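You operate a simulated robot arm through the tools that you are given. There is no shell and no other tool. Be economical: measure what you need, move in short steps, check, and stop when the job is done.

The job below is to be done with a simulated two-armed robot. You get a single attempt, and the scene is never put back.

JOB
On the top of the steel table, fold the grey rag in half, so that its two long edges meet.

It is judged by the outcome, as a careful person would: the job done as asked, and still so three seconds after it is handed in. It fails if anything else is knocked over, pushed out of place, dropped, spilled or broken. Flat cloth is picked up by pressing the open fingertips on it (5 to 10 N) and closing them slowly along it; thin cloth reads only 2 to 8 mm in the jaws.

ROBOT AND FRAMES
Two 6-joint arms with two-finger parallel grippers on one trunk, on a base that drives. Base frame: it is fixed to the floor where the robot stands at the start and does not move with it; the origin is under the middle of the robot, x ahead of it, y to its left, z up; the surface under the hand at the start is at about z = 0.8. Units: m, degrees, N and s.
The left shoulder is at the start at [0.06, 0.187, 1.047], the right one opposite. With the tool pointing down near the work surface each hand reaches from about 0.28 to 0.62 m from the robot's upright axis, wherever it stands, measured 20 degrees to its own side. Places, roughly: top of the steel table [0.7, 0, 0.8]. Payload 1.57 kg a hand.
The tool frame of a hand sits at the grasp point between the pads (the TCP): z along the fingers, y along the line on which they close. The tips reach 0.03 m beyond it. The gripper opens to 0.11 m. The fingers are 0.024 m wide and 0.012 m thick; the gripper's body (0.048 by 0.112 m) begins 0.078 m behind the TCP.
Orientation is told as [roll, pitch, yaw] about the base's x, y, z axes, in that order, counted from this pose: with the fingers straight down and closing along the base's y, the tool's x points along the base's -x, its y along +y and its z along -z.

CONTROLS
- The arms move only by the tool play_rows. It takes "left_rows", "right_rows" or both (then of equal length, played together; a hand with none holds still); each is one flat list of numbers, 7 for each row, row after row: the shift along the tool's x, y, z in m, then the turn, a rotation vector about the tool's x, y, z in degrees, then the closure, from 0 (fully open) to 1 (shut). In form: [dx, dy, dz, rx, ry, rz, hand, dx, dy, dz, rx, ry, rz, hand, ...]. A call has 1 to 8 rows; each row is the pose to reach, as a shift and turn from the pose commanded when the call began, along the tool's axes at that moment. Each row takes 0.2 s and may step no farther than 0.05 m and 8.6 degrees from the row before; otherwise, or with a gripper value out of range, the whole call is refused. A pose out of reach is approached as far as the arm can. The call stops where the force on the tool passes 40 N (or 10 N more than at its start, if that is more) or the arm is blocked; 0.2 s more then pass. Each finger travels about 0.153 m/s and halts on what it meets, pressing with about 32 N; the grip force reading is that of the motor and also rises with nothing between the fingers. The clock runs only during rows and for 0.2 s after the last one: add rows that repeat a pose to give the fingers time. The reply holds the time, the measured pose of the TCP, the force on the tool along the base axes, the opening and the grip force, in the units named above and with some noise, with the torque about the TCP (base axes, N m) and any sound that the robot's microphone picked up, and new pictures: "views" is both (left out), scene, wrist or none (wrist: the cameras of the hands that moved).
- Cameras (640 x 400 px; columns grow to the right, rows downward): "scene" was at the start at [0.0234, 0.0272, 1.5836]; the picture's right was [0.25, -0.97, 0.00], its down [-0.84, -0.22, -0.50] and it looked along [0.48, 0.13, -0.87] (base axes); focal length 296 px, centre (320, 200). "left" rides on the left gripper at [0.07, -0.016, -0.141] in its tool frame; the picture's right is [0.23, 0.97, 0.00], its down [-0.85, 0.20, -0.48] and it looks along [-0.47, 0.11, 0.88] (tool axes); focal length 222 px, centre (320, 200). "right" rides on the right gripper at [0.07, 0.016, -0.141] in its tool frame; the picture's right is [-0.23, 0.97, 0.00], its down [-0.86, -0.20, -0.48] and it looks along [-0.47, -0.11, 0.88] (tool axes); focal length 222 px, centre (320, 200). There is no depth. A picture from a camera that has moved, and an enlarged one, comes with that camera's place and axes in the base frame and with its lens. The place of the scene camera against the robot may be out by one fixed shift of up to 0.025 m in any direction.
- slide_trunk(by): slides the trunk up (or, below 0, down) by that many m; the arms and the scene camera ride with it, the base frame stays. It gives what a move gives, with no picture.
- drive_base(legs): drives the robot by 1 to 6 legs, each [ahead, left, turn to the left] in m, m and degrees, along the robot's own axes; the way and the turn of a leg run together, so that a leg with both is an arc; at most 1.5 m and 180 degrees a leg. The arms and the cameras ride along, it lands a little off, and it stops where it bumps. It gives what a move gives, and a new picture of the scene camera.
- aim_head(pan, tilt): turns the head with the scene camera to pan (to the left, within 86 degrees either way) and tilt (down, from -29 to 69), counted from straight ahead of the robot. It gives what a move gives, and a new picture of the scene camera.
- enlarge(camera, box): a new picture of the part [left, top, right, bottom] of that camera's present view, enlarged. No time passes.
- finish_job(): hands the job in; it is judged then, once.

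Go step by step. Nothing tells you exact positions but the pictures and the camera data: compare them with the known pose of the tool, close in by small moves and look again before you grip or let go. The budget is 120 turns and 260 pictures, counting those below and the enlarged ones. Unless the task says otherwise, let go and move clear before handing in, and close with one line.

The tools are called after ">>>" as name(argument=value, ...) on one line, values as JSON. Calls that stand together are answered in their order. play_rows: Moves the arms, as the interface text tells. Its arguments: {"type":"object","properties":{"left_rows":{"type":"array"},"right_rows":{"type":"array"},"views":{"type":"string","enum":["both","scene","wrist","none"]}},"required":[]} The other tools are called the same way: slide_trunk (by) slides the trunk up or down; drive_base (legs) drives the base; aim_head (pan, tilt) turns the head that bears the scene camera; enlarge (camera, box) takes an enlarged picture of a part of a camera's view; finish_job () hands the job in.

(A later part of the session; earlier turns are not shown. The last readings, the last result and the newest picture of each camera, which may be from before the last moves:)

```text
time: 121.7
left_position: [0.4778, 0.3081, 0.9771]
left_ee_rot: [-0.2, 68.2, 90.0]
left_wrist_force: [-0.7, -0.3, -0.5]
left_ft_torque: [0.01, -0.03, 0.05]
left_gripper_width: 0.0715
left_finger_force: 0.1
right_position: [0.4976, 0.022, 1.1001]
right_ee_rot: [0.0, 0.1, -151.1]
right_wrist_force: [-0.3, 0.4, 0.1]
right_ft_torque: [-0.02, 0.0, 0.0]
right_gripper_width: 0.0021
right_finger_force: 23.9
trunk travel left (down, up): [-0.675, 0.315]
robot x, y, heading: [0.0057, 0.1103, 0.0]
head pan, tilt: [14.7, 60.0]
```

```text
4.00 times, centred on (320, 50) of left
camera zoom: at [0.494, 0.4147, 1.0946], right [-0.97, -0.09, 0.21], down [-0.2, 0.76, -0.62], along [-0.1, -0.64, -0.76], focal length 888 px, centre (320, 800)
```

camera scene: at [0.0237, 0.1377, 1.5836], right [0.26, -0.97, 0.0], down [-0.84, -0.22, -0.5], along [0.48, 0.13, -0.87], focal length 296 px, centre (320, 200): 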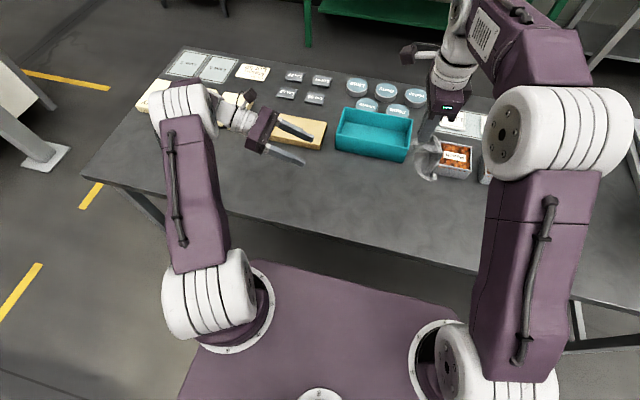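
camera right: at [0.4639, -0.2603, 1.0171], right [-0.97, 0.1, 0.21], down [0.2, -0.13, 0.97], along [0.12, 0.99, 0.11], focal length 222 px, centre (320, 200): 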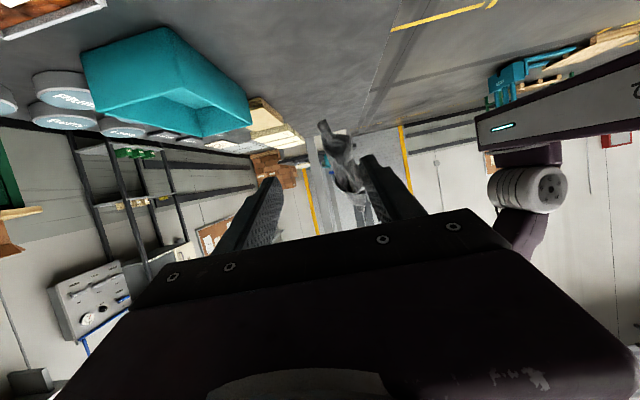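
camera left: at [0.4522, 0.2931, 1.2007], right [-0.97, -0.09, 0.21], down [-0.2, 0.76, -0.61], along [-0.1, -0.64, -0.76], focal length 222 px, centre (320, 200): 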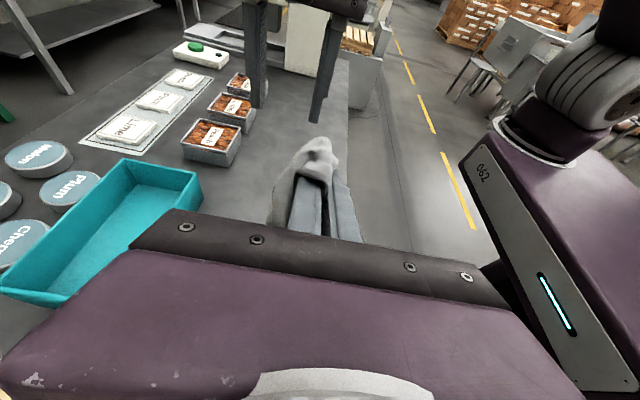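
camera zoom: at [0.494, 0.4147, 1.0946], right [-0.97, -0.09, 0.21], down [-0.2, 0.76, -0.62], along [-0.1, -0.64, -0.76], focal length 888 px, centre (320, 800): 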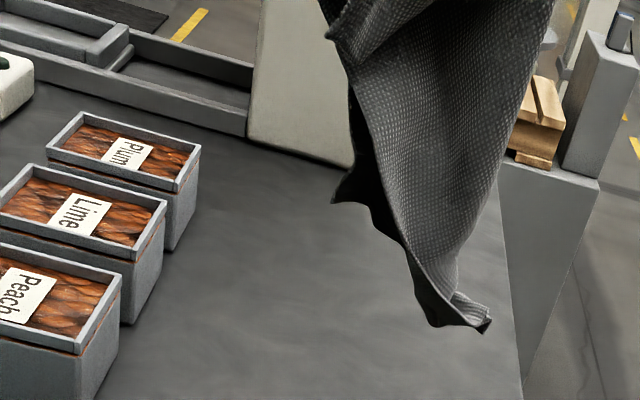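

I misjudged it: at about −95° yaw E2 faces the left hand, with the panel extending away from it. I'll turn back and get the closer view.

>>> play_rows(right_rows=[0, 0, 0, 0, 0, -8, 1, 0, 0, 0, 0, 0, -16, 1, 0, 0, 0, 0, 0, -24, 1, 0, 0, 0, 0, 0, -32, 1, 0, 0, 0, 0, 0, -40, 1, 0, 0, 0, 0, 0, -48, 1, 0, 0, 0, 0, 0, -56, 1, 0, 0, 0, 0, 0, -56, 1], left_rows=[0, 0, 0.03, 0, 0, 0, 0.35, 0, 0, 0.06, 0, 0, 0, 0.35, 0, 0, 0.09, 0, 0, 0, 0.35, 0.0, 0, 0.1, 0, 0, 0, 0.35, 0.0, 0, 0.1, 0, 0, 0, 0.35, 0.0, 0, 0.1, 0, 0, 0, 0.35, 0.0, 0, 0.1, 0, 0, 0, 0.35, 0.0, 0, 0.1, 0, 0, 0, 0.35], views="none")

>>> enlarge(camera="left", box=[240, 0, 400, 130])

>>> enlarge(camera="scene", box=[390, 115, 440, 175])

```text
time: 123.5
left_position: [0.4768, 0.2164, 0.9402]
left_ee_rot: [-0.2, 68.2, 90.2]
left_wrist_force: [0.2, -0.3, -0.2]
left_ft_torque: [-0.02, -0.01, 0.01]
left_gripper_width: 0.0713
left_finger_force: 0.0
right_position: [0.4969, 0.0236, 1.1008]
right_ee_rot: [0.1, 0.1, -95.0]
right_wrist_force: [1.2, 0.3, 0.2]
right_ft_torque: [-0.07, 0.01, -0.04]
right_gripper_width: 0.002
right_finger_force: 23.3
trunk travel left (down, up): [-0.675, 0.315]
robot x, y, heading: [-0.0005, 0.1105, 0.1]
head pan, tilt: [14.7, 60.0]
```

```text
3.08 times, centred on (320, 65) of left
camera zoom: at [0.493, 0.3215, 1.0584], right [-0.97, -0.09, 0.21], down [-0.2, 0.76, -0.62], along [-0.1, -0.64, -0.76], focal length 684 px, centre (320, 615)
```

zoom: 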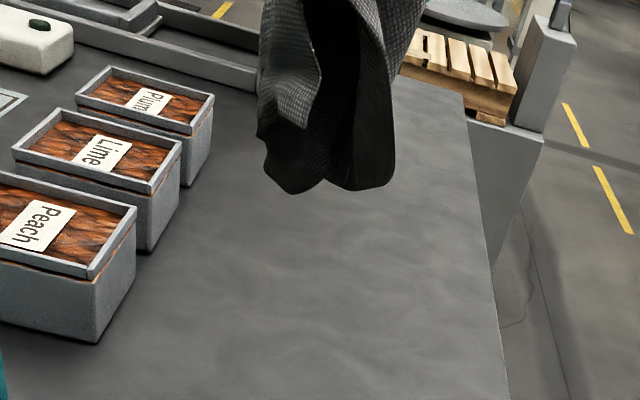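

```text
6.67 times, centred on (415, 145) of scene
camera zoom: at [0.0237, 0.1377, 1.5836], right [0.26, -0.97, 0.0], down [-0.84, -0.22, -0.5], along [0.48, 0.13, -0.87], focal length 1976 px, centre (-313, 567)
```

zoom: 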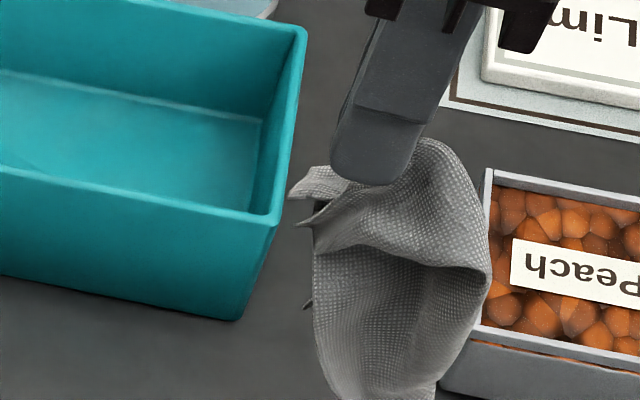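

>>> enlarge(camera="left", box=[290, 0, 360, 65])

```text
6.15 times, centred on (325, 32) of left
camera zoom: at [0.493, 0.3215, 1.0584], right [-0.97, -0.09, 0.21], down [-0.2, 0.76, -0.62], along [-0.1, -0.64, -0.76], focal length 1367 px, centre (289, 1231)
```

zoom: 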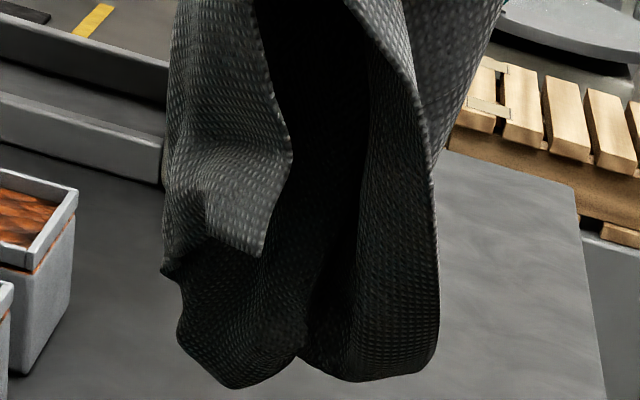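

E2 is the front corner at about (0.508, 0.035, 0.98). I'll align the left hand in front of it with a 4.5 cm opening, then check.

>>> play_rows(left_rows=[0.03, -0.012, 0.0224, 0, 0, 0, 0.6, 0.06, -0.024, 0.0448, 0, 0, 0, 0.6, 0.0903, -0.036, 0.0672, 0, 0, 0, 0.6], views="none")

>>> enlarge(camera="left", box=[220, 0, 420, 160])

>>> enlarge(camera="scene", box=[370, 105, 440, 175])

```text
time: 124.3
left_position: [0.5177, 0.1188, 1.0]
left_ee_rot: [-0.3, 68.1, 90.1]
left_wrist_force: [-0.5, -0.6, -0.2]
left_ft_torque: [0.0, -0.02, -0.01]
left_gripper_width: 0.044
left_finger_force: 0.1
right_position: [0.4975, 0.0223, 1.1]
right_ee_rot: [0.1, 0.1, -95.0]
right_wrist_force: [-0.7, -0.1, 0.2]
right_ft_torque: [-0.01, -0.01, 0.0]
right_gripper_width: 0.0019
right_finger_force: 24.0
trunk travel left (down, up): [-0.675, 0.315]
robot x, y, heading: [0.0006, 0.1115, 0.1]
head pan, tilt: [14.7, 60.0]
```

```text
2.50 times, centred on (320, 80) of left
camera zoom: at [0.5328, 0.2235, 1.1183], right [-0.97, -0.09, 0.21], down [-0.2, 0.76, -0.62], along [-0.1, -0.64, -0.76], focal length 555 px, centre (320, 500)
```

zoom: 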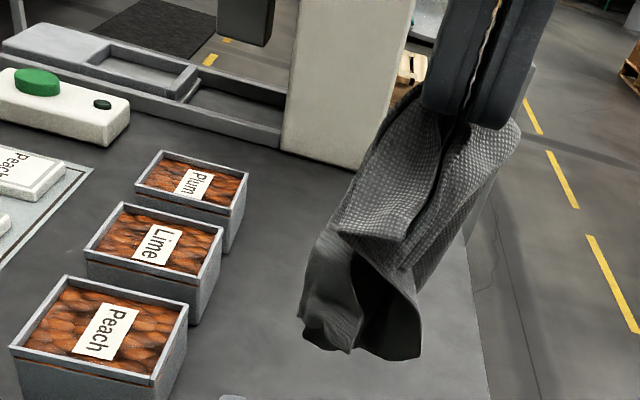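

```text
5.71 times, centred on (405, 140) of scene
camera zoom: at [0.0236, 0.1364, 1.5836], right [0.26, -0.97, 0.0], down [-0.84, -0.22, -0.5], along [0.48, 0.13, -0.87], focal length 1694 px, centre (-166, 543)
```

zoom: 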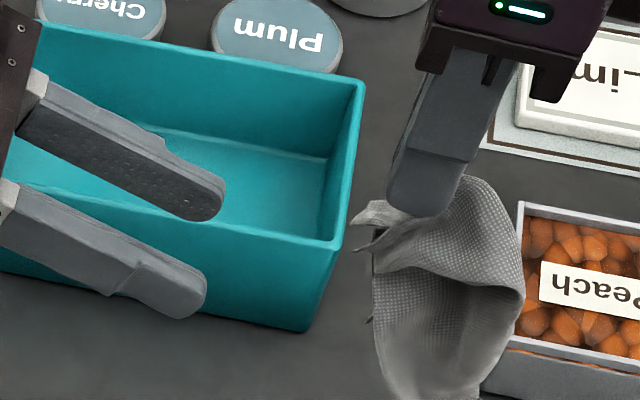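

Well aligned: E2 at about (0.51, 0.025, 0.98) will enter between the fingers. I'll advance 7 cm and close.

>>> play_rows(left_rows=[0.0125, 0, 0.033, 0, 0, 0, 0.6, 0.024, 0, 0.067, 0, 0, 0, 0.6, 0.024, 0, 0.067, 0, 0, 0, 0.8, 0.024, 0, 0.067, 0, 0, 0, 1, 0.024, 0, 0.067, 0, 0, 0, 1], views="none")

>>> enlarge(camera="left", box=[220, 0, 420, 200])

>>> enlarge(camera="scene", box=[370, 105, 440, 175])

```text
time: 125.5
left_position: [0.5147, 0.0491, 0.9974]
left_ee_rot: [-0.2, 68.2, 90.0]
left_wrist_force: [-0.2, 0.5, 1.7]
left_ft_torque: [0.0, 0.03, 0.01]
left_gripper_width: 0.0001
left_finger_force: 21.5
right_position: [0.4975, 0.024, 1.1009]
right_ee_rot: [0.1, 0.2, -95.0]
right_wrist_force: [-0.7, -0.1, -0.2]
right_ft_torque: [-0.02, -0.01, -0.04]
right_gripper_width: 0.0021
right_finger_force: 23.4
trunk travel left (down, up): [-0.675, 0.315]
robot x, y, heading: [-0.0021, 0.1113, -0.1]
head pan, tilt: [14.7, 60.0]
```

```text
2.00 times, centred on (320, 100) of left
camera zoom: at [0.531, 0.1539, 1.1152], right [-0.97, -0.09, 0.21], down [-0.2, 0.76, -0.62], along [-0.11, -0.64, -0.76], focal length 444 px, centre (320, 400)
```

zoom: 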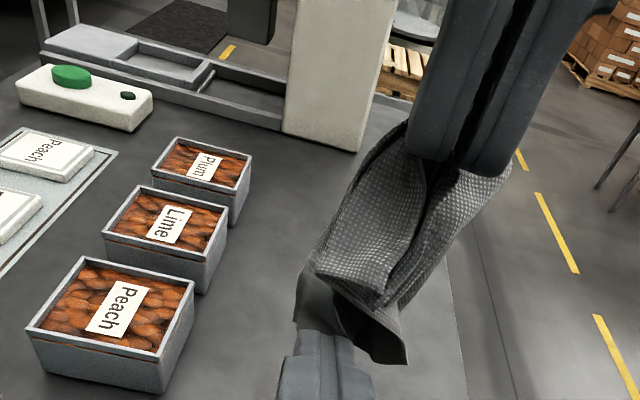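

```text
5.71 times, centred on (405, 140) of scene
camera zoom: at [0.0237, 0.1377, 1.5836], right [0.26, -0.97, 0.0], down [-0.84, -0.22, -0.5], along [0.48, 0.13, -0.87], focal length 1694 px, centre (-166, 543)
```

zoom: 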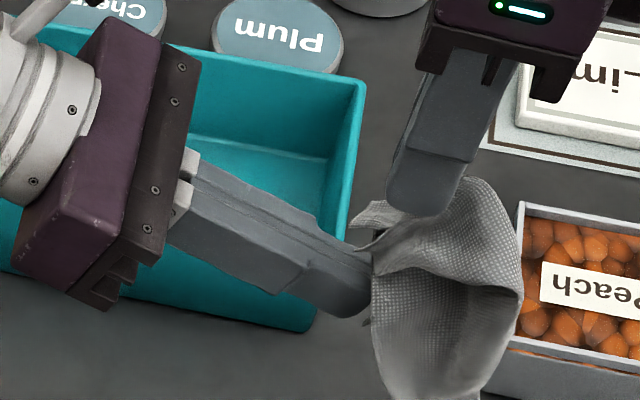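

The fingers closed just short of the cloth. I'll reopen, go about 3 cm deeper and slightly lower, and close again.

>>> play_rows(left_rows=[0, 0, -0.015, 0, 0, 0, 0.8, 0, 0.002, -0.015, 0, 0, 0, 0.58, 0, 0.004, 0.01, 0, 0, 0, 0.58, 0, 0.004, 0.0375, 0, 0, 0, 0.58], views="none")

>>> enlarge(camera="left", box=[220, 0, 420, 200])

>>> enlarge(camera="scene", box=[370, 105, 440, 175])

```text
time: 126.5
left_position: [0.5112, 0.0156, 0.9827]
left_ee_rot: [-0.1, 68.1, 90.1]
left_wrist_force: [-0.4, -0.4, 0.2]
left_ft_torque: [-0.02, -0.02, -0.01]
left_gripper_width: 0.0463
left_finger_force: 0.1
right_position: [0.4983, 0.0224, 1.1008]
right_ee_rot: [0.1, 0.1, -94.9]
right_wrist_force: [0.3, -0.3, 0.5]
right_ft_torque: [0.0, 0.0, -0.03]
right_gripper_width: 0.0023
right_finger_force: 23.9
trunk travel left (down, up): [-0.675, 0.315]
robot x, y, heading: [0.0009, 0.1115, 0.2]
head pan, tilt: [14.7, 60.0]
```

```text
2.00 times, centred on (320, 100) of left
camera zoom: at [0.527, 0.1215, 1.1011], right [-0.97, -0.09, 0.21], down [-0.2, 0.76, -0.62], along [-0.1, -0.64, -0.76], focal length 444 px, centre (320, 400)
```

zoom: 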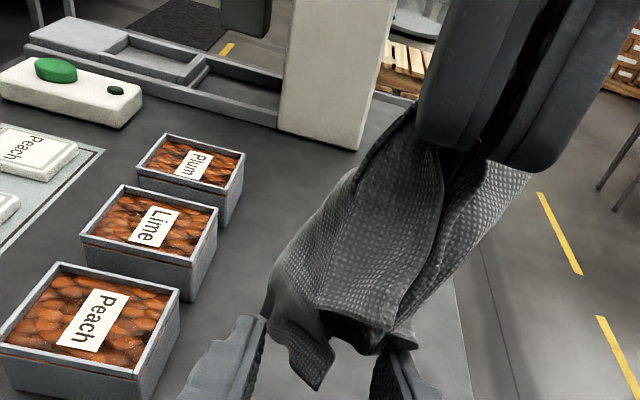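

```text
5.71 times, centred on (405, 140) of scene
camera zoom: at [0.0239, 0.1371, 1.5836], right [0.26, -0.97, 0.0], down [-0.84, -0.22, -0.5], along [0.48, 0.13, -0.87], focal length 1694 px, centre (-166, 543)
```

zoom: 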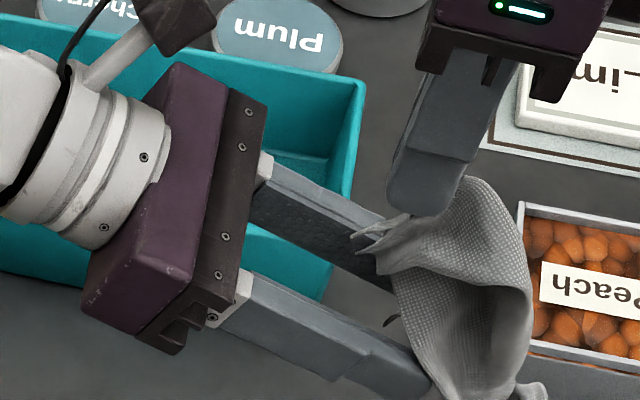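

E2's tip is now between the fingers. Closing.

>>> play_rows(left_rows=[0, 0, 0, 0, 0, 0, 0.75, 0, 0, 0, 0, 0, 0, 0.9, 0, 0, 0, 0, 0, 0, 1, 0, 0, 0, 0, 0, 0, 1], views="none")

>>> enlarge(camera="left", box=[220, 0, 420, 200])

>>> enlarge(camera="scene", box=[370, 105, 440, 175])

```text
time: 127.5
left_position: [0.5109, 0.0171, 0.9838]
left_ee_rot: [-0.2, 68.3, 90.1]
left_wrist_force: [0.0, 0.0, 0.1]
left_ft_torque: [0.0, -0.01, 0.01]
left_gripper_width: 0.0019
left_finger_force: 24.0
right_position: [0.4978, 0.0228, 1.1008]
right_ee_rot: [0.1, 0.0, -95.0]
right_wrist_force: [0.8, 0.1, -0.7]
right_ft_torque: [-0.02, -0.01, -0.01]
right_gripper_width: 0.0021
right_finger_force: 23.8
trunk travel left (down, up): [-0.675, 0.315]
robot x, y, heading: [0.0003, 0.1072, -0.1]
head pan, tilt: [14.7, 60.0]
```

```text
2.00 times, centred on (320, 100) of left
camera zoom: at [0.5269, 0.122, 1.1012], right [-0.97, -0.09, 0.21], down [-0.2, 0.76, -0.62], along [-0.11, -0.64, -0.76], focal length 444 px, centre (320, 400)
```

zoom: 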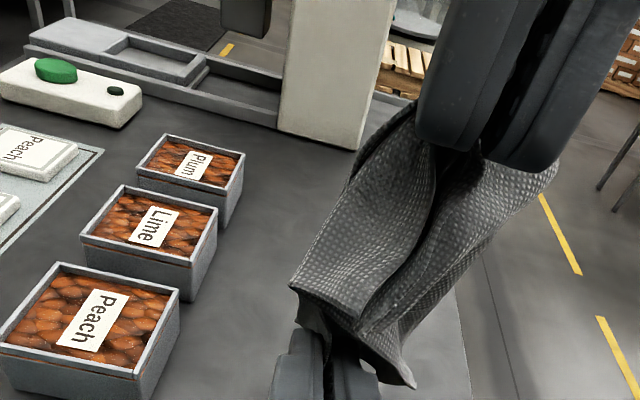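

```text
5.71 times, centred on (405, 140) of scene
camera zoom: at [0.0238, 0.1375, 1.5836], right [0.26, -0.97, 0.0], down [-0.84, -0.22, -0.5], along [0.48, 0.13, -0.87], focal length 1694 px, centre (-166, 543)
```

zoom: 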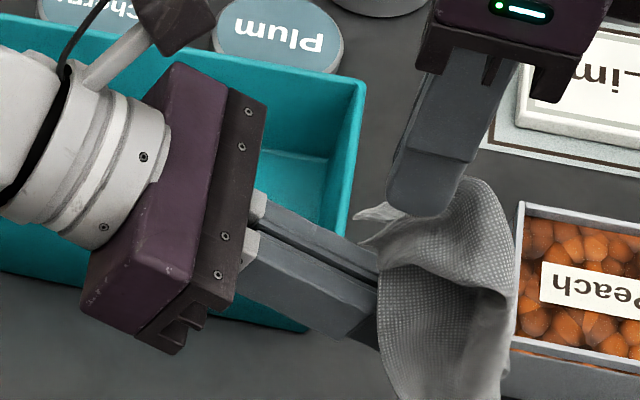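

Gripped at 1.9 mm. I'll spread the hands, with the left going up and out, to stretch this short edge and see the curtain.

>>> play_rows(left_rows=[0.01, 0.003, -0.044, 0, 0, 0, 1, 0.02, 0.006, -0.088, 0, 0, 0, 1, 0.03, 0.009, -0.132, 0, 0, 0, 1, 0.0371, 0.011, -0.17, 0, 0, 0, 1, 0.0371, 0.011, -0.17, 0, 0, 0, 1], views="none")

>>> enlarge(camera="scene", box=[340, 100, 440, 180])

>>> enlarge(camera="left", box=[220, 0, 420, 200])

```text
time: 128.7
left_position: [0.4996, 0.1569, 1.0808]
left_ee_rot: [0.0, 68.2, 90.1]
left_wrist_force: [4.1, -28.8, -1.3]
left_ft_torque: [-0.03, 0.0, 0.09]
left_gripper_width: 0.0021
left_finger_force: 23.7
right_position: [0.4972, 0.0244, 1.1004]
right_ee_rot: [0.0, 0.4, -95.0]
right_wrist_force: [-4.2, 26.6, 0.7]
right_ft_torque: [0.74, 0.07, 0.44]
right_gripper_width: 0.002
right_finger_force: 23.6
trunk travel left (down, up): [-0.675, 0.315]
robot x, y, heading: [0.0007, 0.108, -0.1]
head pan, tilt: [14.7, 60.0]
```

```text
5.00 times, centred on (390, 140) of scene
camera zoom: at [0.0242, 0.1368, 1.5836], right [0.26, -0.97, 0.0], down [-0.84, -0.22, -0.5], along [0.48, 0.13, -0.87], focal length 1482 px, centre (-30, 500)
```

zoom: 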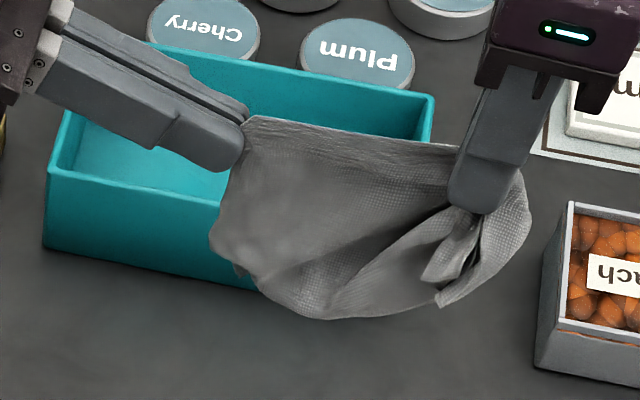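

```text
2.00 times, centred on (320, 100) of left
camera zoom: at [0.517, 0.263, 1.1972], right [-0.97, -0.09, 0.21], down [-0.2, 0.76, -0.62], along [-0.11, -0.64, -0.76], focal length 444 px, centre (320, 400)
```

zoom: 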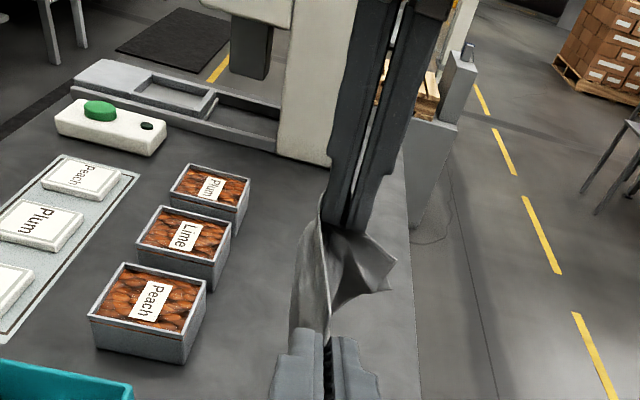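

The short edge is stretched between the hands and the rest hangs as a curtain. I'll slacken a little, turn the left hand back to vertical while compensating, and shake gently.

>>> play_rows(left_rows=[0.004, 0, 0.01, 0, -8.5, 0, 1, 0.0055, 0, 0.0138, 0, -17, 0, 1, 0.007, 0, 0.0175, 0, -25.5, 0, 1, 0.0085, 0, 0.0213, 0, -34, 0, 1, 0.01, 0, 0.025, 0, -42.5, 0, 1, 0.0115, 0, 0.029, 0, -51, 0, 1, 0.013, 0, 0.0325, 0, -59.5, 0, 1, 0.0145, 0, 0.036, 0, -68, 0, 1], views="none")

```text
time: 130.0
left_position: [0.5017, 0.1334, 1.0807]
left_ee_rot: [-0.3, 22.8, 90.9]
left_wrist_force: [-4.3, 2.5, 0.4]
left_ft_torque: [-3.27, -1.03, 0.22]
left_gripper_width: 0.0021
left_finger_force: 23.8
right_position: [0.4984, 0.0158, 1.1003]
right_ee_rot: [0.0, -0.1, -96.1]
right_wrist_force: [4.3, -2.8, -0.1]
right_ft_torque: [3.2, 0.92, -0.75]
right_gripper_width: 0.0021
right_finger_force: 23.4
trunk travel left (down, up): [-0.675, 0.315]
robot x, y, heading: [-0.0012, 0.112, 0.2]
head pan, tilt: [14.7, 60.0]
stopped in row 6 (left hand): the force on the tool passed its limit at 66 N (the readings are from after the stop); the commanded pose is now the measured one
```

The left hand touched the right wrist's camera. I'll back the left off to about a 42° lean, which clears it and leaves a little slack.

>>> play_rows(left_rows=[0, 0, 0, 0, 8, 0, 1, 0, 0, 0, 0, 16, 0, 1, 0, 0, 0, 0, 20, 0, 1, 0, 0, 0, 0, 20, 0, 1], views="none")

>>> enlarge(camera="scene", box=[340, 90, 440, 180])

```text
time: 131.0
left_position: [0.5022, 0.1352, 1.08]
left_ee_rot: [-0.2, 42.6, 90.9]
left_wrist_force: [-0.5, -1.0, -0.4]
left_ft_torque: [-0.02, 0.01, 0.0]
left_gripper_width: 0.0018
left_finger_force: 23.7
right_position: [0.4986, 0.0162, 1.0994]
right_ee_rot: [0.2, -0.1, -96.0]
right_wrist_force: [0.2, 1.3, 0.2]
right_ft_torque: [0.02, 0.03, -0.01]
right_gripper_width: 0.002
right_finger_force: 23.4
trunk travel left (down, up): [-0.675, 0.315]
robot x, y, heading: [-0.0026, 0.1105, 0.1]
head pan, tilt: [14.7, 60.0]
```

```text
4.44 times, centred on (390, 135) of scene
camera zoom: at [0.0236, 0.1375, 1.5836], right [0.26, -0.97, 0.0], down [-0.84, -0.22, -0.5], along [0.48, 0.13, -0.87], focal length 1317 px, centre (9, 489)
```

zoom: 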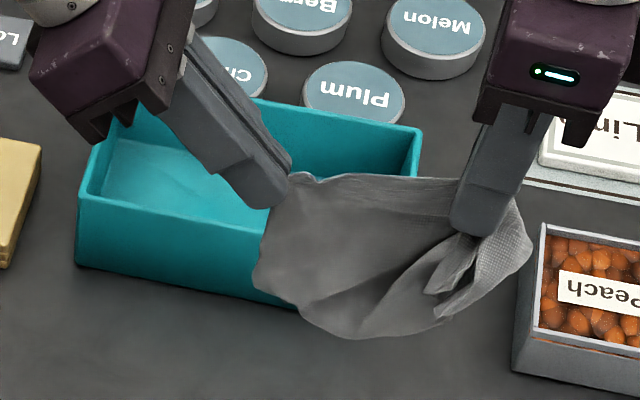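

I'll shake it while moving back toward the robot, to make room for laying it down.

>>> play_rows(left_rows=[-0.0203, 0.015, 0.0221, 0, 0, 0, 1, 0, 0.03, 0, 0, 0, 0, 1, -0.0203, 0.045, 0.0221, 0, 0, 0, 1, 0, 0.06, 0, 0, 0, 0, 1, -0.0203, 0.075, 0.0221, 0, 0, 0, 1, 0, 0.09, 0, 0, 0, 0, 1, 0, 0.09, 0, 0, 0, 0, 1, 0, 0.09, 0, 0, 0, 0, 1], right_rows=[-0.0016, -0.015, 0.03, 0, 0, 0, 1, -0.0031, -0.03, 0, 0, 0, 0, 1, -0.0047, -0.045, 0.03, 0, 0, 0, 1, -0.0063, -0.06, 0, 0, 0, 0, 1, -0.0078, -0.075, 0.03, 0, 0, 0, 1, -0.0094, -0.09, 0, 0, 0, 0, 1, -0.0094, -0.09, 0, 0, 0, 0, 1, -0.0094, -0.09, 0, 0, 0, 0, 1], views="none")

>>> enlarge(camera="scene", box=[330, 110, 440, 210])

```text
time: 132.8
left_position: [0.4125, 0.1329, 1.0812]
left_ee_rot: [-0.2, 42.7, 90.9]
left_wrist_force: [0.2, -0.4, 0.2]
left_ft_torque: [-0.02, 0.02, 0.01]
left_gripper_width: 0.0015
left_finger_force: 23.5
right_position: [0.4092, 0.0188, 1.0994]
right_ee_rot: [0.0, -0.2, -96.0]
right_wrist_force: [1.5, 0.5, 0.1]
right_ft_torque: [0.04, 0.01, -0.02]
right_gripper_width: 0.0023
right_finger_force: 23.7
trunk travel left (down, up): [-0.675, 0.315]
robot x, y, heading: [0.0013, 0.1124, 0.2]
head pan, tilt: [14.7, 60.0]
```

```text
4.00 times, centred on (385, 160) of scene
camera zoom: at [0.0248, 0.1378, 1.5836], right [0.26, -0.97, 0.0], down [-0.84, -0.22, -0.5], along [0.48, 0.13, -0.87], focal length 1186 px, centre (60, 360)
```

zoom: 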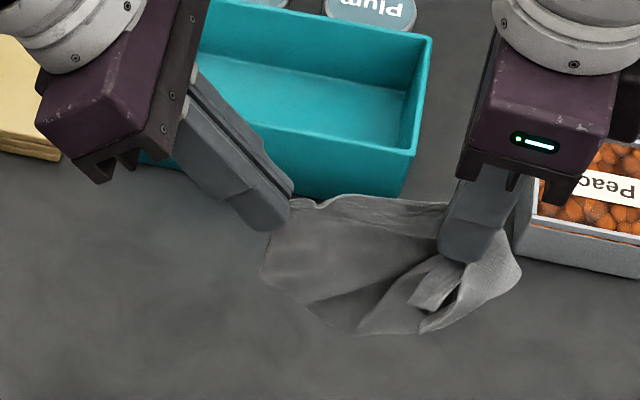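

Now I'll lower the curtain, moving forward as the hem touches, so it lies flat toward the robot.

>>> play_rows(left_rows=[-0.0305, 0, 0.0331, 0, 0, 0, 1, -0.0528, -0.027, 0.0574, 0, 0, 0, 1, -0.0751, -0.054, 0.0817, 0, 0, 0, 1, -0.0975, -0.081, 0.106, 0, 0, 0, 1, -0.1198, -0.108, 0.1303, 0, 0, 0, 1, -0.1422, -0.13, 0.1546, 0, 0, 0, 1, -0.1645, -0.145, 0.1788, 0, 0, 0, 1], right_rows=[0, 0, 0.05, 0, 0, 0, 1, 0.0028, 0.0269, 0.085, 0, 0, 0, 1, 0.0056, 0.0537, 0.12, 0, 0, 0, 1, 0.0085, 0.0806, 0.155, 0, 0, 0, 1, 0.0113, 0.1074, 0.19, 0, 0, 0, 1, 0.0136, 0.1293, 0.226, 0, 0, 0, 1, 0.0152, 0.1442, 0.261, 0, 0, 0, 1], views="none")

>>> enlarge(camera="scene", box=[330, 130, 440, 220])

```text
time: 134.4
left_position: [0.5575, 0.1345, 0.8378]
left_ee_rot: [-0.1, 42.7, 91.0]
left_wrist_force: [0.3, -2.6, -1.2]
left_ft_torque: [-0.05, -0.01, -0.03]
left_gripper_width: 0.0019
left_finger_force: 23.8
right_position: [0.5561, 0.0149, 0.8401]
right_ee_rot: [0.0, -0.2, -96.0]
right_wrist_force: [-0.3, 2.0, 1.6]
right_ft_torque: [0.07, 0.01, 0.02]
right_gripper_width: 0.0023
right_finger_force: 23.7
trunk travel left (down, up): [-0.675, 0.315]
robot x, y, heading: [-0.0009, 0.1088, -0.2]
head pan, tilt: [14.7, 60.0]
```

```text
4.44 times, centred on (385, 175) of scene
camera zoom: at [0.026, 0.1378, 1.5838], right [0.26, -0.97, 0.0], down [-0.84, -0.22, -0.5], along [0.48, 0.13, -0.87], focal length 1317 px, centre (31, 311)
```

zoom: 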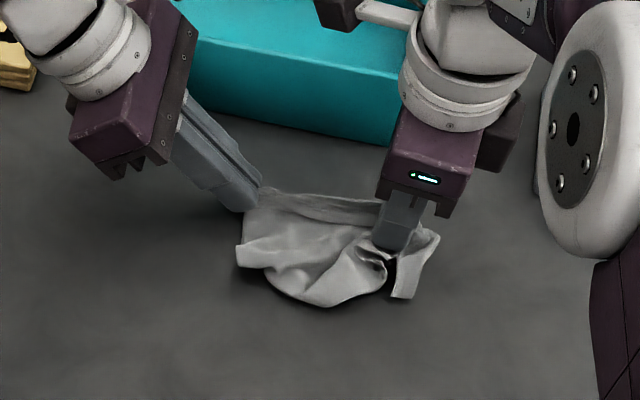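

>>> play_rows(left_rows=[0, 0, 0, 0, 0, 0, 0.8, 0, 0, 0, 0, 0, 0, 0.55, 0, 0, -0.04, 0, 0, 0, 0.55, 0, 0, -0.08, 0, 0, 0, 0.55, 0, 0, -0.12, 0, 0, 0, 0.55, 0, 0, -0.16, 0, 0, 0, 0.55], right_rows=[0, 0, 0, 0, 0, 0, 0.8, 0, 0, 0, 0, 0, 0, 0.55, 0, 0, -0.03, 0, 0, 0, 0.55, -0.02, 0, -0.07, 0, 0, 0, 0.55, -0.06, 0, -0.09, 0, 0, 0, 0.55, -0.1, 0, -0.1, 0, 0, 0, 0.55], views="none")

>>> enlarge(camera="scene", box=[340, 150, 440, 215])

```text
time: 135.8
left_position: [0.5539, 0.2455, 0.9577]
left_ee_rot: [-0.3, 42.6, 90.8]
left_wrist_force: [-0.6, 0.4, 0.1]
left_ft_torque: [0.02, 0.0, 0.01]
left_gripper_width: 0.0497
left_finger_force: 0.1
right_position: [0.5415, -0.0814, 0.9391]
right_ee_rot: [0.1, -0.1, -95.8]
right_wrist_force: [0.0, -0.6, -0.1]
right_ft_torque: [0.02, 0.03, 0.03]
right_gripper_width: 0.0495
right_finger_force: 0.0
trunk travel left (down, up): [-0.675, 0.315]
robot x, y, heading: [-0.0026, 0.1078, 0.3]
head pan, tilt: [14.7, 60.0]
```

```text
6.15 times, centred on (390, 182) of scene
camera zoom: at [0.0225, 0.1374, 1.5836], right [0.26, -0.97, 0.0], down [-0.84, -0.22, -0.5], along [0.48, 0.13, -0.87], focal length 1824 px, centre (-111, 308)
```

zoom: 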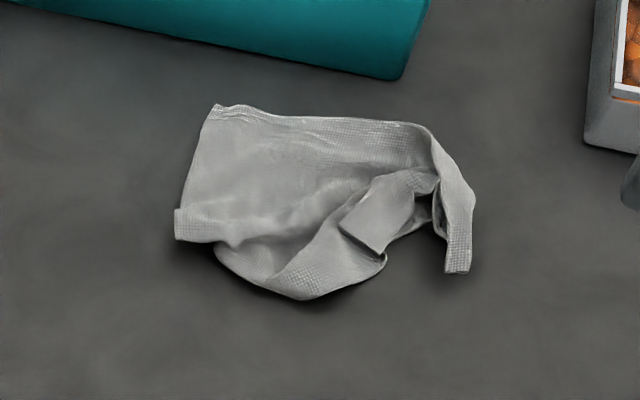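

Big improvement: one short edge lies straight at the far side, with a large flat panel. I'll take a look with the left wrist camera.

>>> enlarge(camera="left", box=[200, 60, 440, 240])

>>> enlarge(camera="scene", box=[362, 162, 406, 204])

```text
2.22 times, centred on (320, 150) of left
camera zoom: at [0.5691, 0.29, 1.1082], right [-0.97, -0.18, 0.15], down [-0.22, 0.95, -0.23], along [-0.1, -0.25, -0.96], focal length 494 px, centre (320, 311)
```

zoom: 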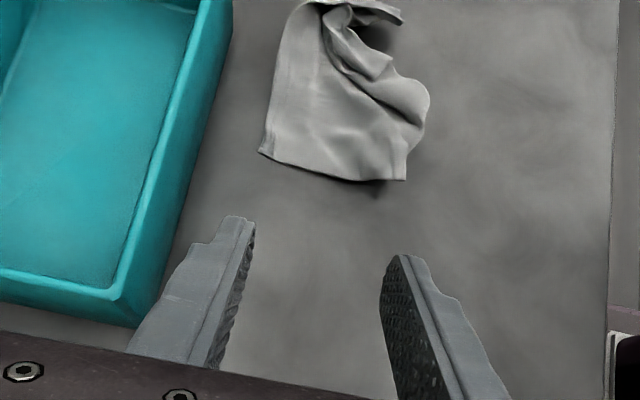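

```text
9.52 times, centred on (384, 183) of scene
camera zoom: at [0.0225, 0.1374, 1.5836], right [0.26, -0.97, 0.0], down [-0.84, -0.22, -0.5], along [0.48, 0.13, -0.87], focal length 2823 px, centre (-290, 362)
```

zoom: 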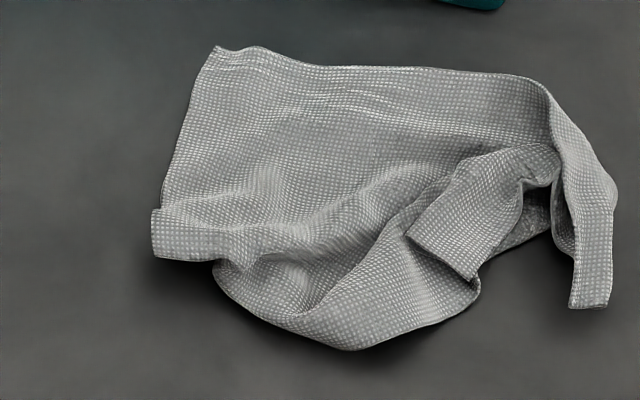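

I can see the layout now. The corner E2 is at (0.598, 0.108), and the short edge runs right and bends toward the robot, ending at corner C near (0.531, −0.030). I'll grip both true corners, lift, shake and lay again, starting by reorienting both hands.

>>> play_rows(left_rows=[0, 0, 0, 0, -8.5, 0, 0.55, 0, 0, 0, 0, -17, 0, 0.6, 0, 0, 0, 0, -25.5, 0, 0.65, 0, 0, 0, 0, -34, 0, 0.7, 0, 0, 0, 0, -42.6, 0, 0.7, 0, 0, 0, 0, -42.6, 0, 0.7, 0, 0, 0, 0, -42.6, 0, 0.7, 0, 0, 0, 0, -42.6, 0, 0.7], right_rows=[0, 0, 0, 0, 0, -8.5, 0.6, 0, 0, 0, 0, 0, -17, 0.6, 0, 0, 0, 0, 0, -25.5, 0.6, 0, 0, 0, 0, 0, -34, 0.6, 0, 0, 0, 0, 0, -42.5, 0.6, 0, 0, 0, 0, 0, -51, 0.6, 0, 0, 0, 0, 0, -59.5, 0.6, 0, 0, 0, 0, 0, -68, 0.6], views="none")

>>> play_rows(left_rows=[0.04, -0.004, 0, 0, 0, 0, 0.7, 0.08, -0.008, 0, 0, 0, 0, 0.7, 0.12, -0.012, 0.0, 0, 0, 0, 0.7, 0.146, -0.016, 0.03, 0, 0, 0, 0.7, 0.146, -0.016, 0.075, 0, 0, 0, 0.7, 0.146, -0.016, 0.104, 0, 0, 0, 0.7], right_rows=[0, 0, 0, 0, 0, -8.5, 0.6, 0, 0, 0, 0, 0, -17, 0.6, 0, 0, 0, 0, 0, -25.5, 0.6, 0, 0, 0, 0, 0, -28, 0.6, 0, 0, 0, 0, 0, -28, 0.6, 0, 0, 0, 0, 0, -28, 0.6], views="none")

>>> enlarge(camera="left", box=[200, 80, 440, 260])

>>> enlarge(camera="right", box=[300, 60, 620, 260])

```text
time: 137.6
left_position: [0.5554, 0.2438, 0.957]
left_ee_rot: [-0.2, 0.0, 91.0]
left_wrist_force: [0.3, 1.3, -0.1]
left_ft_torque: [-0.02, 0.0, 0.01]
left_gripper_width: 0.0328
left_finger_force: 0.1
right_position: [0.5431, -0.0829, 0.9391]
right_ee_rot: [-0.1, -0.1, -27.8]
right_wrist_force: [0.0, -0.1, -0.9]
right_ft_torque: [0.03, 0.04, 0.0]
right_gripper_width: 0.044
right_finger_force: 0.0
trunk travel left (down, up): [-0.675, 0.315]
robot x, y, heading: [-0.0009, 0.1096, -0.1]
head pan, tilt: [14.7, 60.0]
```

```text
time: 139.0
left_position: [0.5622, 0.1029, 0.8531]
left_ee_rot: [-0.2, -0.1, 91.1]
left_wrist_force: [-0.8, -0.3, 0.5]
left_ft_torque: [0.03, 0.02, -0.01]
left_gripper_width: 0.0331
left_finger_force: 0.0
left hand out of reach, approached as far as the arm can: row 4, 5, 6
right_position: [0.5428, -0.0843, 0.9398]
right_ee_rot: [-0.2, -0.1, 0.1]
right_wrist_force: [-0.1, -0.3, -0.8]
right_ft_torque: [-0.04, -0.01, -0.02]
right_gripper_width: 0.0441
right_finger_force: 0.0
trunk travel left (down, up): [-0.675, 0.315]
robot x, y, heading: [0.0013, 0.1127, 0.3]
head pan, tilt: [14.7, 60.0]
```

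```text
2.22 times, centred on (320, 170) of left
camera zoom: at [0.5801, 0.0344, 0.9945], right [-0.97, -0.24, 0.0], down [-0.22, 0.85, 0.48], along [-0.11, 0.46, -0.88], focal length 494 px, centre (320, 267)
```

zoom: 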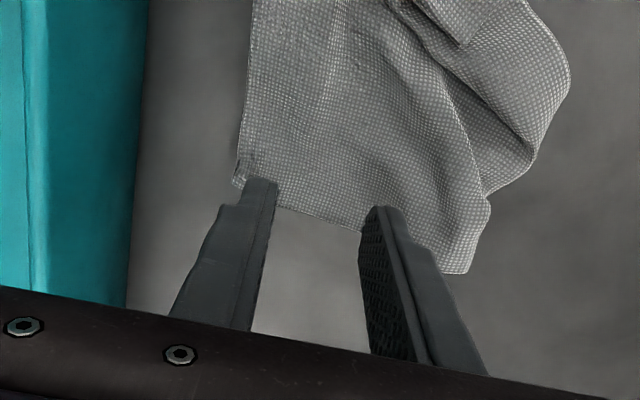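

```text
2.00 times, centred on (460, 160) of right
camera zoom: at [0.4719, -0.067, 1.0801], right [0.23, 0.97, 0.0], down [0.85, -0.2, 0.48], along [0.47, -0.11, -0.88], focal length 444 px, centre (40, 280)
```

zoom: 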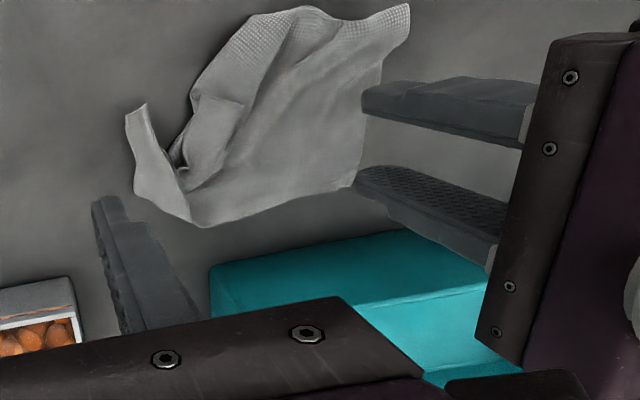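

Both targets are clear. I'll shift the left to catch E2's edge, and bring the right hand down to straddle the C strip near (0.532, −0.018).

>>> play_rows(left_rows=[-0.004, 0, 0.004, 0, 0, 0, 0.7, -0.008, 0, 0.008, 0, 0, 0, 0.7, -0.008, 0, 0.014, 0, 0, 0, 0.7, -0.008, 0, 0.02, 0, 0, 0, 0.7], right_rows=[0.003, 0.033, 0.01, 0, 0, 0, 0.72, 0.008, 0.066, 0.03, 0, 0, 0, 0.72, 0.011, 0.066, 0.065, 0, 0, 0, 0.72, 0.011, 0.066, 0.09, 0, 0, 0, 0.72], views="none")

>>> enlarge(camera="right", box=[200, 80, 440, 260])

```text
time: 140.0
left_position: [0.562, 0.112, 0.8326]
left_ee_rot: [-0.2, 0.1, 90.9]
left_wrist_force: [0.5, 0.5, 0.0]
left_ft_torque: [0.04, 0.03, 0.02]
left_gripper_width: 0.0328
left_finger_force: 0.1
right_position: [0.533, -0.0177, 0.849]
right_ee_rot: [-0.2, -0.1, 0.0]
right_wrist_force: [-0.2, -0.6, -0.1]
right_ft_torque: [0.0, -0.02, 0.01]
right_gripper_width: 0.0304
right_finger_force: 0.0
trunk travel left (down, up): [-0.675, 0.315]
robot x, y, heading: [0.0023, 0.1118, -0.0]
head pan, tilt: [14.7, 60.0]
```

```text
2.22 times, centred on (320, 170) of right
camera zoom: at [0.4612, -0.0004, 0.9896], right [0.23, 0.97, 0.0], down [0.85, -0.2, 0.48], along [0.47, -0.11, -0.88], focal length 494 px, centre (320, 267)
```

zoom: 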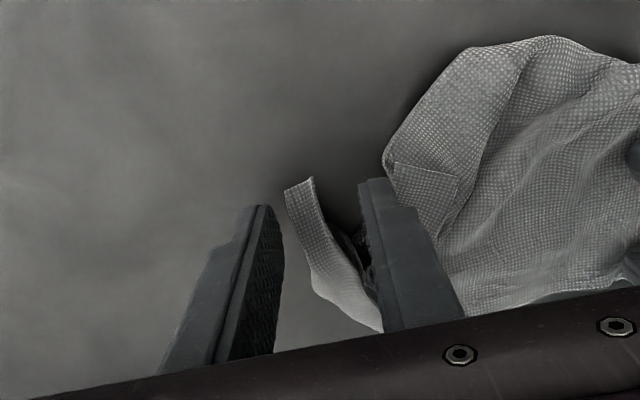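

>>> play_rows(left_rows=[0, 0, 0.0015, 0, 0, 0, 0.7, 0, 0, 0.003, 0, 0, 0, 0.7, 0, 0, 0.003, 0, 0, 0, 0.75, 0, 0, 0.003, 0, 0, 0, 0.8, 0, 0, 0.003, 0, 0, 0, 0.86, 0, 0, 0.003, 0, 0, 0, 0.93, 0, 0, 0.002, 0, 0, 0, 1, 0, 0, 0.002, 0, 0, 0, 1], right_rows=[0, 0, 0.008, 0, 0, 0, 0.72, 0, 0, 0.0165, 0, 0, 0, 0.72, 0, 0, 0.0165, 0, 0, 0, 0.77, 0, 0, 0.0165, 0, 0, 0, 0.82, 0, 0, 0.0165, 0, 0, 0, 0.88, 0, 0, 0.0165, 0, 0, 0, 0.94, 0, 0, 0.0165, 0, 0, 0, 1, 0, 0, 0.0165, 0, 0, 0, 1], views="none")

```text
time: 141.8
left_position: [0.5623, 0.1115, 0.8323]
left_ee_rot: [-0.2, 0.0, 91.0]
left_wrist_force: [0.4, 0.2, 1.7]
left_ft_torque: [0.0, 0.0, 0.05]
left_gripper_width: 0.0024
left_finger_force: 23.6
right_position: [0.5316, -0.0172, 0.8321]
right_ee_rot: [-0.3, -0.1, 0.0]
right_wrist_force: [-0.2, 0.2, 1.1]
right_ft_torque: [0.02, 0.0, -0.01]
right_gripper_width: 0.0032
right_finger_force: 23.7
trunk travel left (down, up): [-0.675, 0.315]
robot x, y, heading: [-0.0039, 0.1097, 0.0]
head pan, tilt: [14.7, 60.0]
```

Both corners are gripped. I'll lift, bring them over the middle, and shake.

>>> play_rows(left_rows=[0, 0.005, -0.045, 0, 0, 0, 1, 0, 0.02, -0.09, 0, 0, 0, 1, 0, 0.04, -0.13, 0, 0, 0, 1, 0, 0.06, -0.17, 0, 0, 0, 1, 0, 0.08, -0.21, 0, 0, 0, 1, 0, 0.1, -0.25, 0, 0, 0, 1, 0, 0.11, -0.21, 0, 0, 0, 1, 0, 0.11, -0.25, 0, 0, 0, 1], right_rows=[0, 0, -0.045, 0, 0, 0, 1, 0.005, 0, -0.09, 0, 0, 0, 1, 0.02, 0, -0.13, 0, 0, 0, 1, 0.035, 0, -0.17, 0, 0, 0, 1, 0.05, 0, -0.21, 0, 0, 0, 1, 0.07, 0, -0.25, 0, 0, 0, 1, 0.08, 0, -0.21, 0, 0, 0, 1, 0.08, 0, -0.25, 0, 0, 0, 1], views="none")

>>> play_rows(left_rows=[0, 0, 0.04, 0, 0, 0, 1, 0, 0, 0, 0, 0, 0, 1, 0, 0, 0.04, 0, 0, 0, 1, 0, 0, 0, 0, 0, 0, 1, 0, 0, 0.04, 0, 0, 0, 1, 0, 0, 0, 0, 0, 0, 1, 0, 0, 0, 0, 0, 0, 1, 0, 0, 0, 0, 0, 0, 1], right_rows=[0, 0, 0.04, 0, 0, 0, 1, 0, 0, 0, 0, 0, 0, 1, 0, 0, 0.04, 0, 0, 0, 1, 0, 0, 0, 0, 0, 0, 1, 0, 0, 0.04, 0, 0, 0, 1, 0, 0, 0, 0, 0, 0, 1, 0, 0, 0, 0, 0, 0, 1, 0, 0, 0, 0, 0, 0, 1], views="none")

>>> enlarge(camera="scene", box=[330, 90, 440, 210])

```text
time: 143.6
left_position: [0.4505, 0.1081, 1.0835]
left_ee_rot: [-0.2, 0.1, 91.0]
left_wrist_force: [-0.6, -0.1, -0.2]
left_ft_torque: [-0.01, -0.02, 0.02]
left_gripper_width: 0.0021
left_finger_force: 23.8
right_position: [0.4513, -0.0173, 1.0853]
right_ee_rot: [-0.3, -0.2, 0.0]
right_wrist_force: [-0.4, 0.4, -0.2]
right_ft_torque: [-0.05, -0.05, 0.0]
right_gripper_width: 0.003
right_finger_force: 25.1
trunk travel left (down, up): [-0.675, 0.315]
robot x, y, heading: [0.0027, 0.113, -0.0]
head pan, tilt: [14.7, 60.0]
```

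```text
time: 145.4
left_position: [0.4542, 0.1069, 1.081]
left_ee_rot: [-0.1, -0.1, 90.9]
left_wrist_force: [-0.2, 0.2, -0.3]
left_ft_torque: [-0.04, 0.01, -0.04]
left_gripper_width: 0.002
left_finger_force: 23.5
right_position: [0.4533, -0.0183, 1.0799]
right_ee_rot: [-0.2, 0.0, 0.1]
right_wrist_force: [-0.2, -0.4, -0.1]
right_ft_torque: [-0.01, 0.04, -0.05]
right_gripper_width: 0.0033
right_finger_force: 24.8
trunk travel left (down, up): [-0.675, 0.315]
robot x, y, heading: [-0.001, 0.1134, 0.4]
head pan, tilt: [14.7, 60.0]
```

```text
3.33 times, centred on (385, 150) of scene
camera zoom: at [0.0248, 0.1375, 1.5836], right [0.26, -0.97, 0.0], down [-0.84, -0.22, -0.5], along [0.48, 0.13, -0.87], focal length 988 px, centre (103, 367)
```

zoom: 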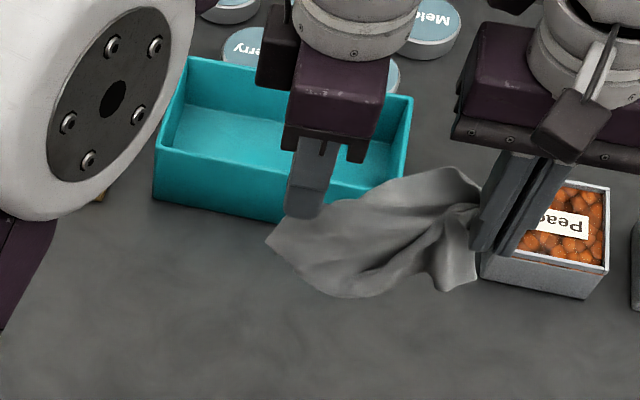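

The curtain is more open. I'll lay it down again with a longer forward sweep.

>>> play_rows(left_rows=[-0.003, 0.02, 0.045, 0, 0, 0, 1, -0.005, 0.04, 0.085, 0, 0, 0, 1, -0.006, 0.015, 0.12, 0, 0, 0, 1, -0.006, -0.015, 0.155, 0, 0, 0, 1, -0.006, -0.045, 0.185, 0, 0, 0, 1, -0.006, -0.075, 0.212, 0, 0, 0, 1, -0.006, -0.095, 0.233, 0, 0, 0, 1, -0.006, -0.105, 0.243, 0, 0, 0, 1], right_rows=[0.02, 0, 0.045, 0, 0, 0, 1, 0.04, 0, 0.085, 0, 0, 0, 1, 0.015, 0, 0.12, 0, 0, 0, 1, -0.015, 0, 0.155, 0, 0, 0, 1, -0.045, 0, 0.185, 0, 0, 0, 1, -0.075, 0, 0.212, 0, 0, 0, 1, -0.095, 0, 0.233, 0, 0, 0, 1, -0.105, 0, 0.243, 0, 0, 0, 1], views="none")

>>> play_rows(left_rows=[0, 0, 0, 0, 0, 0, 0.85, 0, 0, 0, 0, 0, 0, 0.6, 0, 0, -0.03, 0, 0, 0, 0.6, -0.02, 0, -0.07, 0, 0, 0, 0.6, -0.06, 0, -0.1, 0, 0, 0, 0.6, -0.1, 0, -0.1, 0, 0, 0, 0.6, -0.14, 0, -0.1, 0, 0, 0, 0.6], right_rows=[0, 0, 0, 0, 0, 0, 0.85, 0, 0, 0, 0, 0, 0, 0.6, 0, 0, -0.03, 0, 0, 0, 0.6, 0, -0.02, -0.07, 0, 0, 0, 0.6, 0, -0.06, -0.1, 0, 0, 0, 0.6, 0, -0.1, -0.1, 0, 0, 0, 0.6, 0, -0.12, -0.1, 0, 0, 0, 0.6], views="none")

>>> enlarge(camera="scene", box=[340, 145, 430, 215])

>>> enlarge(camera="right", box=[320, 0, 640, 220])

```text
time: 147.2
left_position: [0.5566, 0.118, 0.837]
left_ee_rot: [0.0, 0.1, 91.0]
left_wrist_force: [1.5, 1.1, 0.2]
left_ft_torque: [-0.02, 0.04, 0.02]
left_gripper_width: 0.0025
left_finger_force: 23.8
right_position: [0.5573, -0.0162, 0.8391]
right_ee_rot: [-0.2, -0.1, 0.0]
right_wrist_force: [0.9, -0.2, 0.0]
right_ft_torque: [0.01, 0.0, 0.02]
right_gripper_width: 0.0033
right_finger_force: 24.2
trunk travel left (down, up): [-0.675, 0.315]
robot x, y, heading: [-0.0001, 0.1095, -0.1]
head pan, tilt: [14.7, 60.0]
```

```text
time: 148.8
left_position: [0.5537, 0.257, 0.9385]
left_ee_rot: [-0.2, 0.1, 91.1]
left_wrist_force: [0.2, 0.2, 0.2]
left_ft_torque: [0.01, 0.0, 0.01]
left_gripper_width: 0.0439
left_finger_force: 0.0
right_position: [0.5572, -0.1366, 0.9421]
right_ee_rot: [-0.2, -0.2, 0.0]
right_wrist_force: [0.0, 0.6, 0.0]
right_ft_torque: [-0.03, -0.01, 0.02]
right_gripper_width: 0.0441
right_finger_force: 0.0
trunk travel left (down, up): [-0.675, 0.315]
robot x, y, heading: [0.0006, 0.1096, -0.0]
head pan, tilt: [14.7, 60.0]
```

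```text
5.71 times, centred on (385, 180) of scene
camera zoom: at [0.0236, 0.1387, 1.5836], right [0.26, -0.97, 0.0], down [-0.84, -0.22, -0.5], along [0.48, 0.13, -0.87], focal length 1694 px, centre (-51, 314)
```

zoom: 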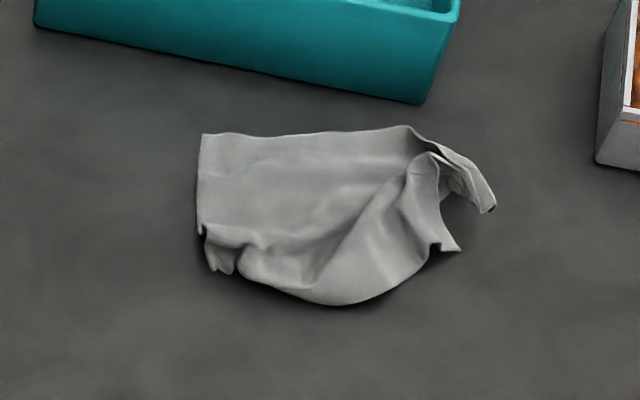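

```text
1.82 times, centred on (480, 110) of right
camera zoom: at [0.4856, -0.1207, 1.0822], right [0.23, 0.97, 0.0], down [0.85, -0.2, 0.48], along [0.47, -0.11, -0.88], focal length 404 px, centre (29, 364)
```

zoom: 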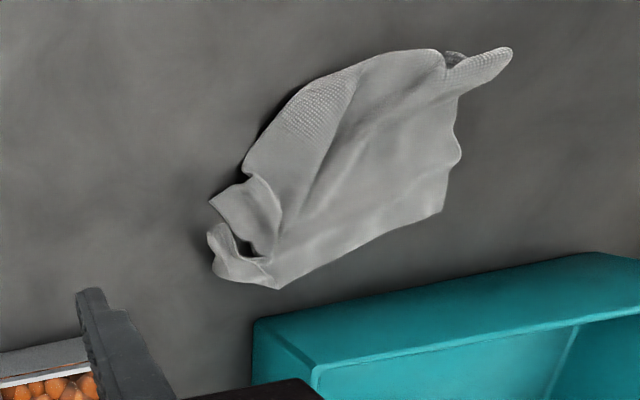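

The far half is flat now, and the near half is folded underneath, with a raised flap at the near-left. I'll bring the left hand over that flap to grip it and pull it out toward the robot.

>>> play_rows(left_rows=[0.045, 0.018, 0, 0, 0, 0, 0.5, 0.09, 0.036, 0, 0, 0, 0, 0.5, 0.125, 0.05, 0, 0, 0, 0, 0.5, 0.14, 0.053, 0.03, 0, 0, 0, 0.5, 0.14, 0.053, 0.055, 0, 0, 0, 0.5], views="none")

>>> enlarge(camera="left", box=[200, 60, 440, 260])

```text
time: 150.0
left_position: [0.5009, 0.1159, 0.8812]
left_ee_rot: [-0.1, 0.1, 91.0]
left_wrist_force: [0.5, 0.0, 0.8]
left_ft_torque: [0.0, 0.02, 0.02]
left_gripper_width: 0.055
left_finger_force: 0.1
right_position: [0.5567, -0.1378, 0.9404]
right_ee_rot: [-0.2, -0.1, 0.0]
right_wrist_force: [-0.8, 0.8, 0.7]
right_ft_torque: [0.01, -0.03, -0.02]
right_gripper_width: 0.0439
right_finger_force: 0.1
trunk travel left (down, up): [-0.675, 0.315]
robot x, y, heading: [-0.0007, 0.112, 0.4]
head pan, tilt: [14.7, 60.0]
```

```text
2.00 times, centred on (320, 160) of left
camera zoom: at [0.5189, 0.0465, 1.0232], right [-0.97, -0.24, 0.0], down [-0.22, 0.85, 0.48], along [-0.11, 0.46, -0.88], focal length 444 px, centre (320, 280)
```

zoom: 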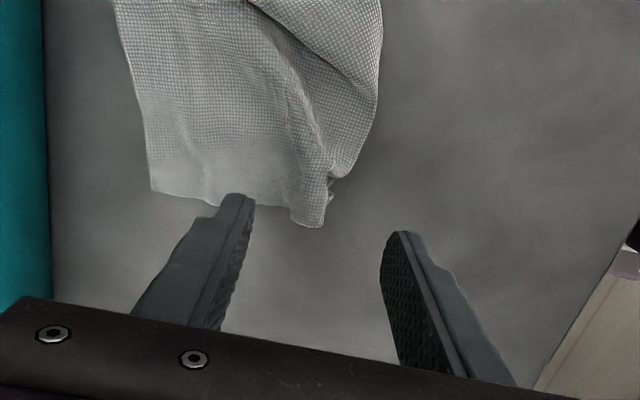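

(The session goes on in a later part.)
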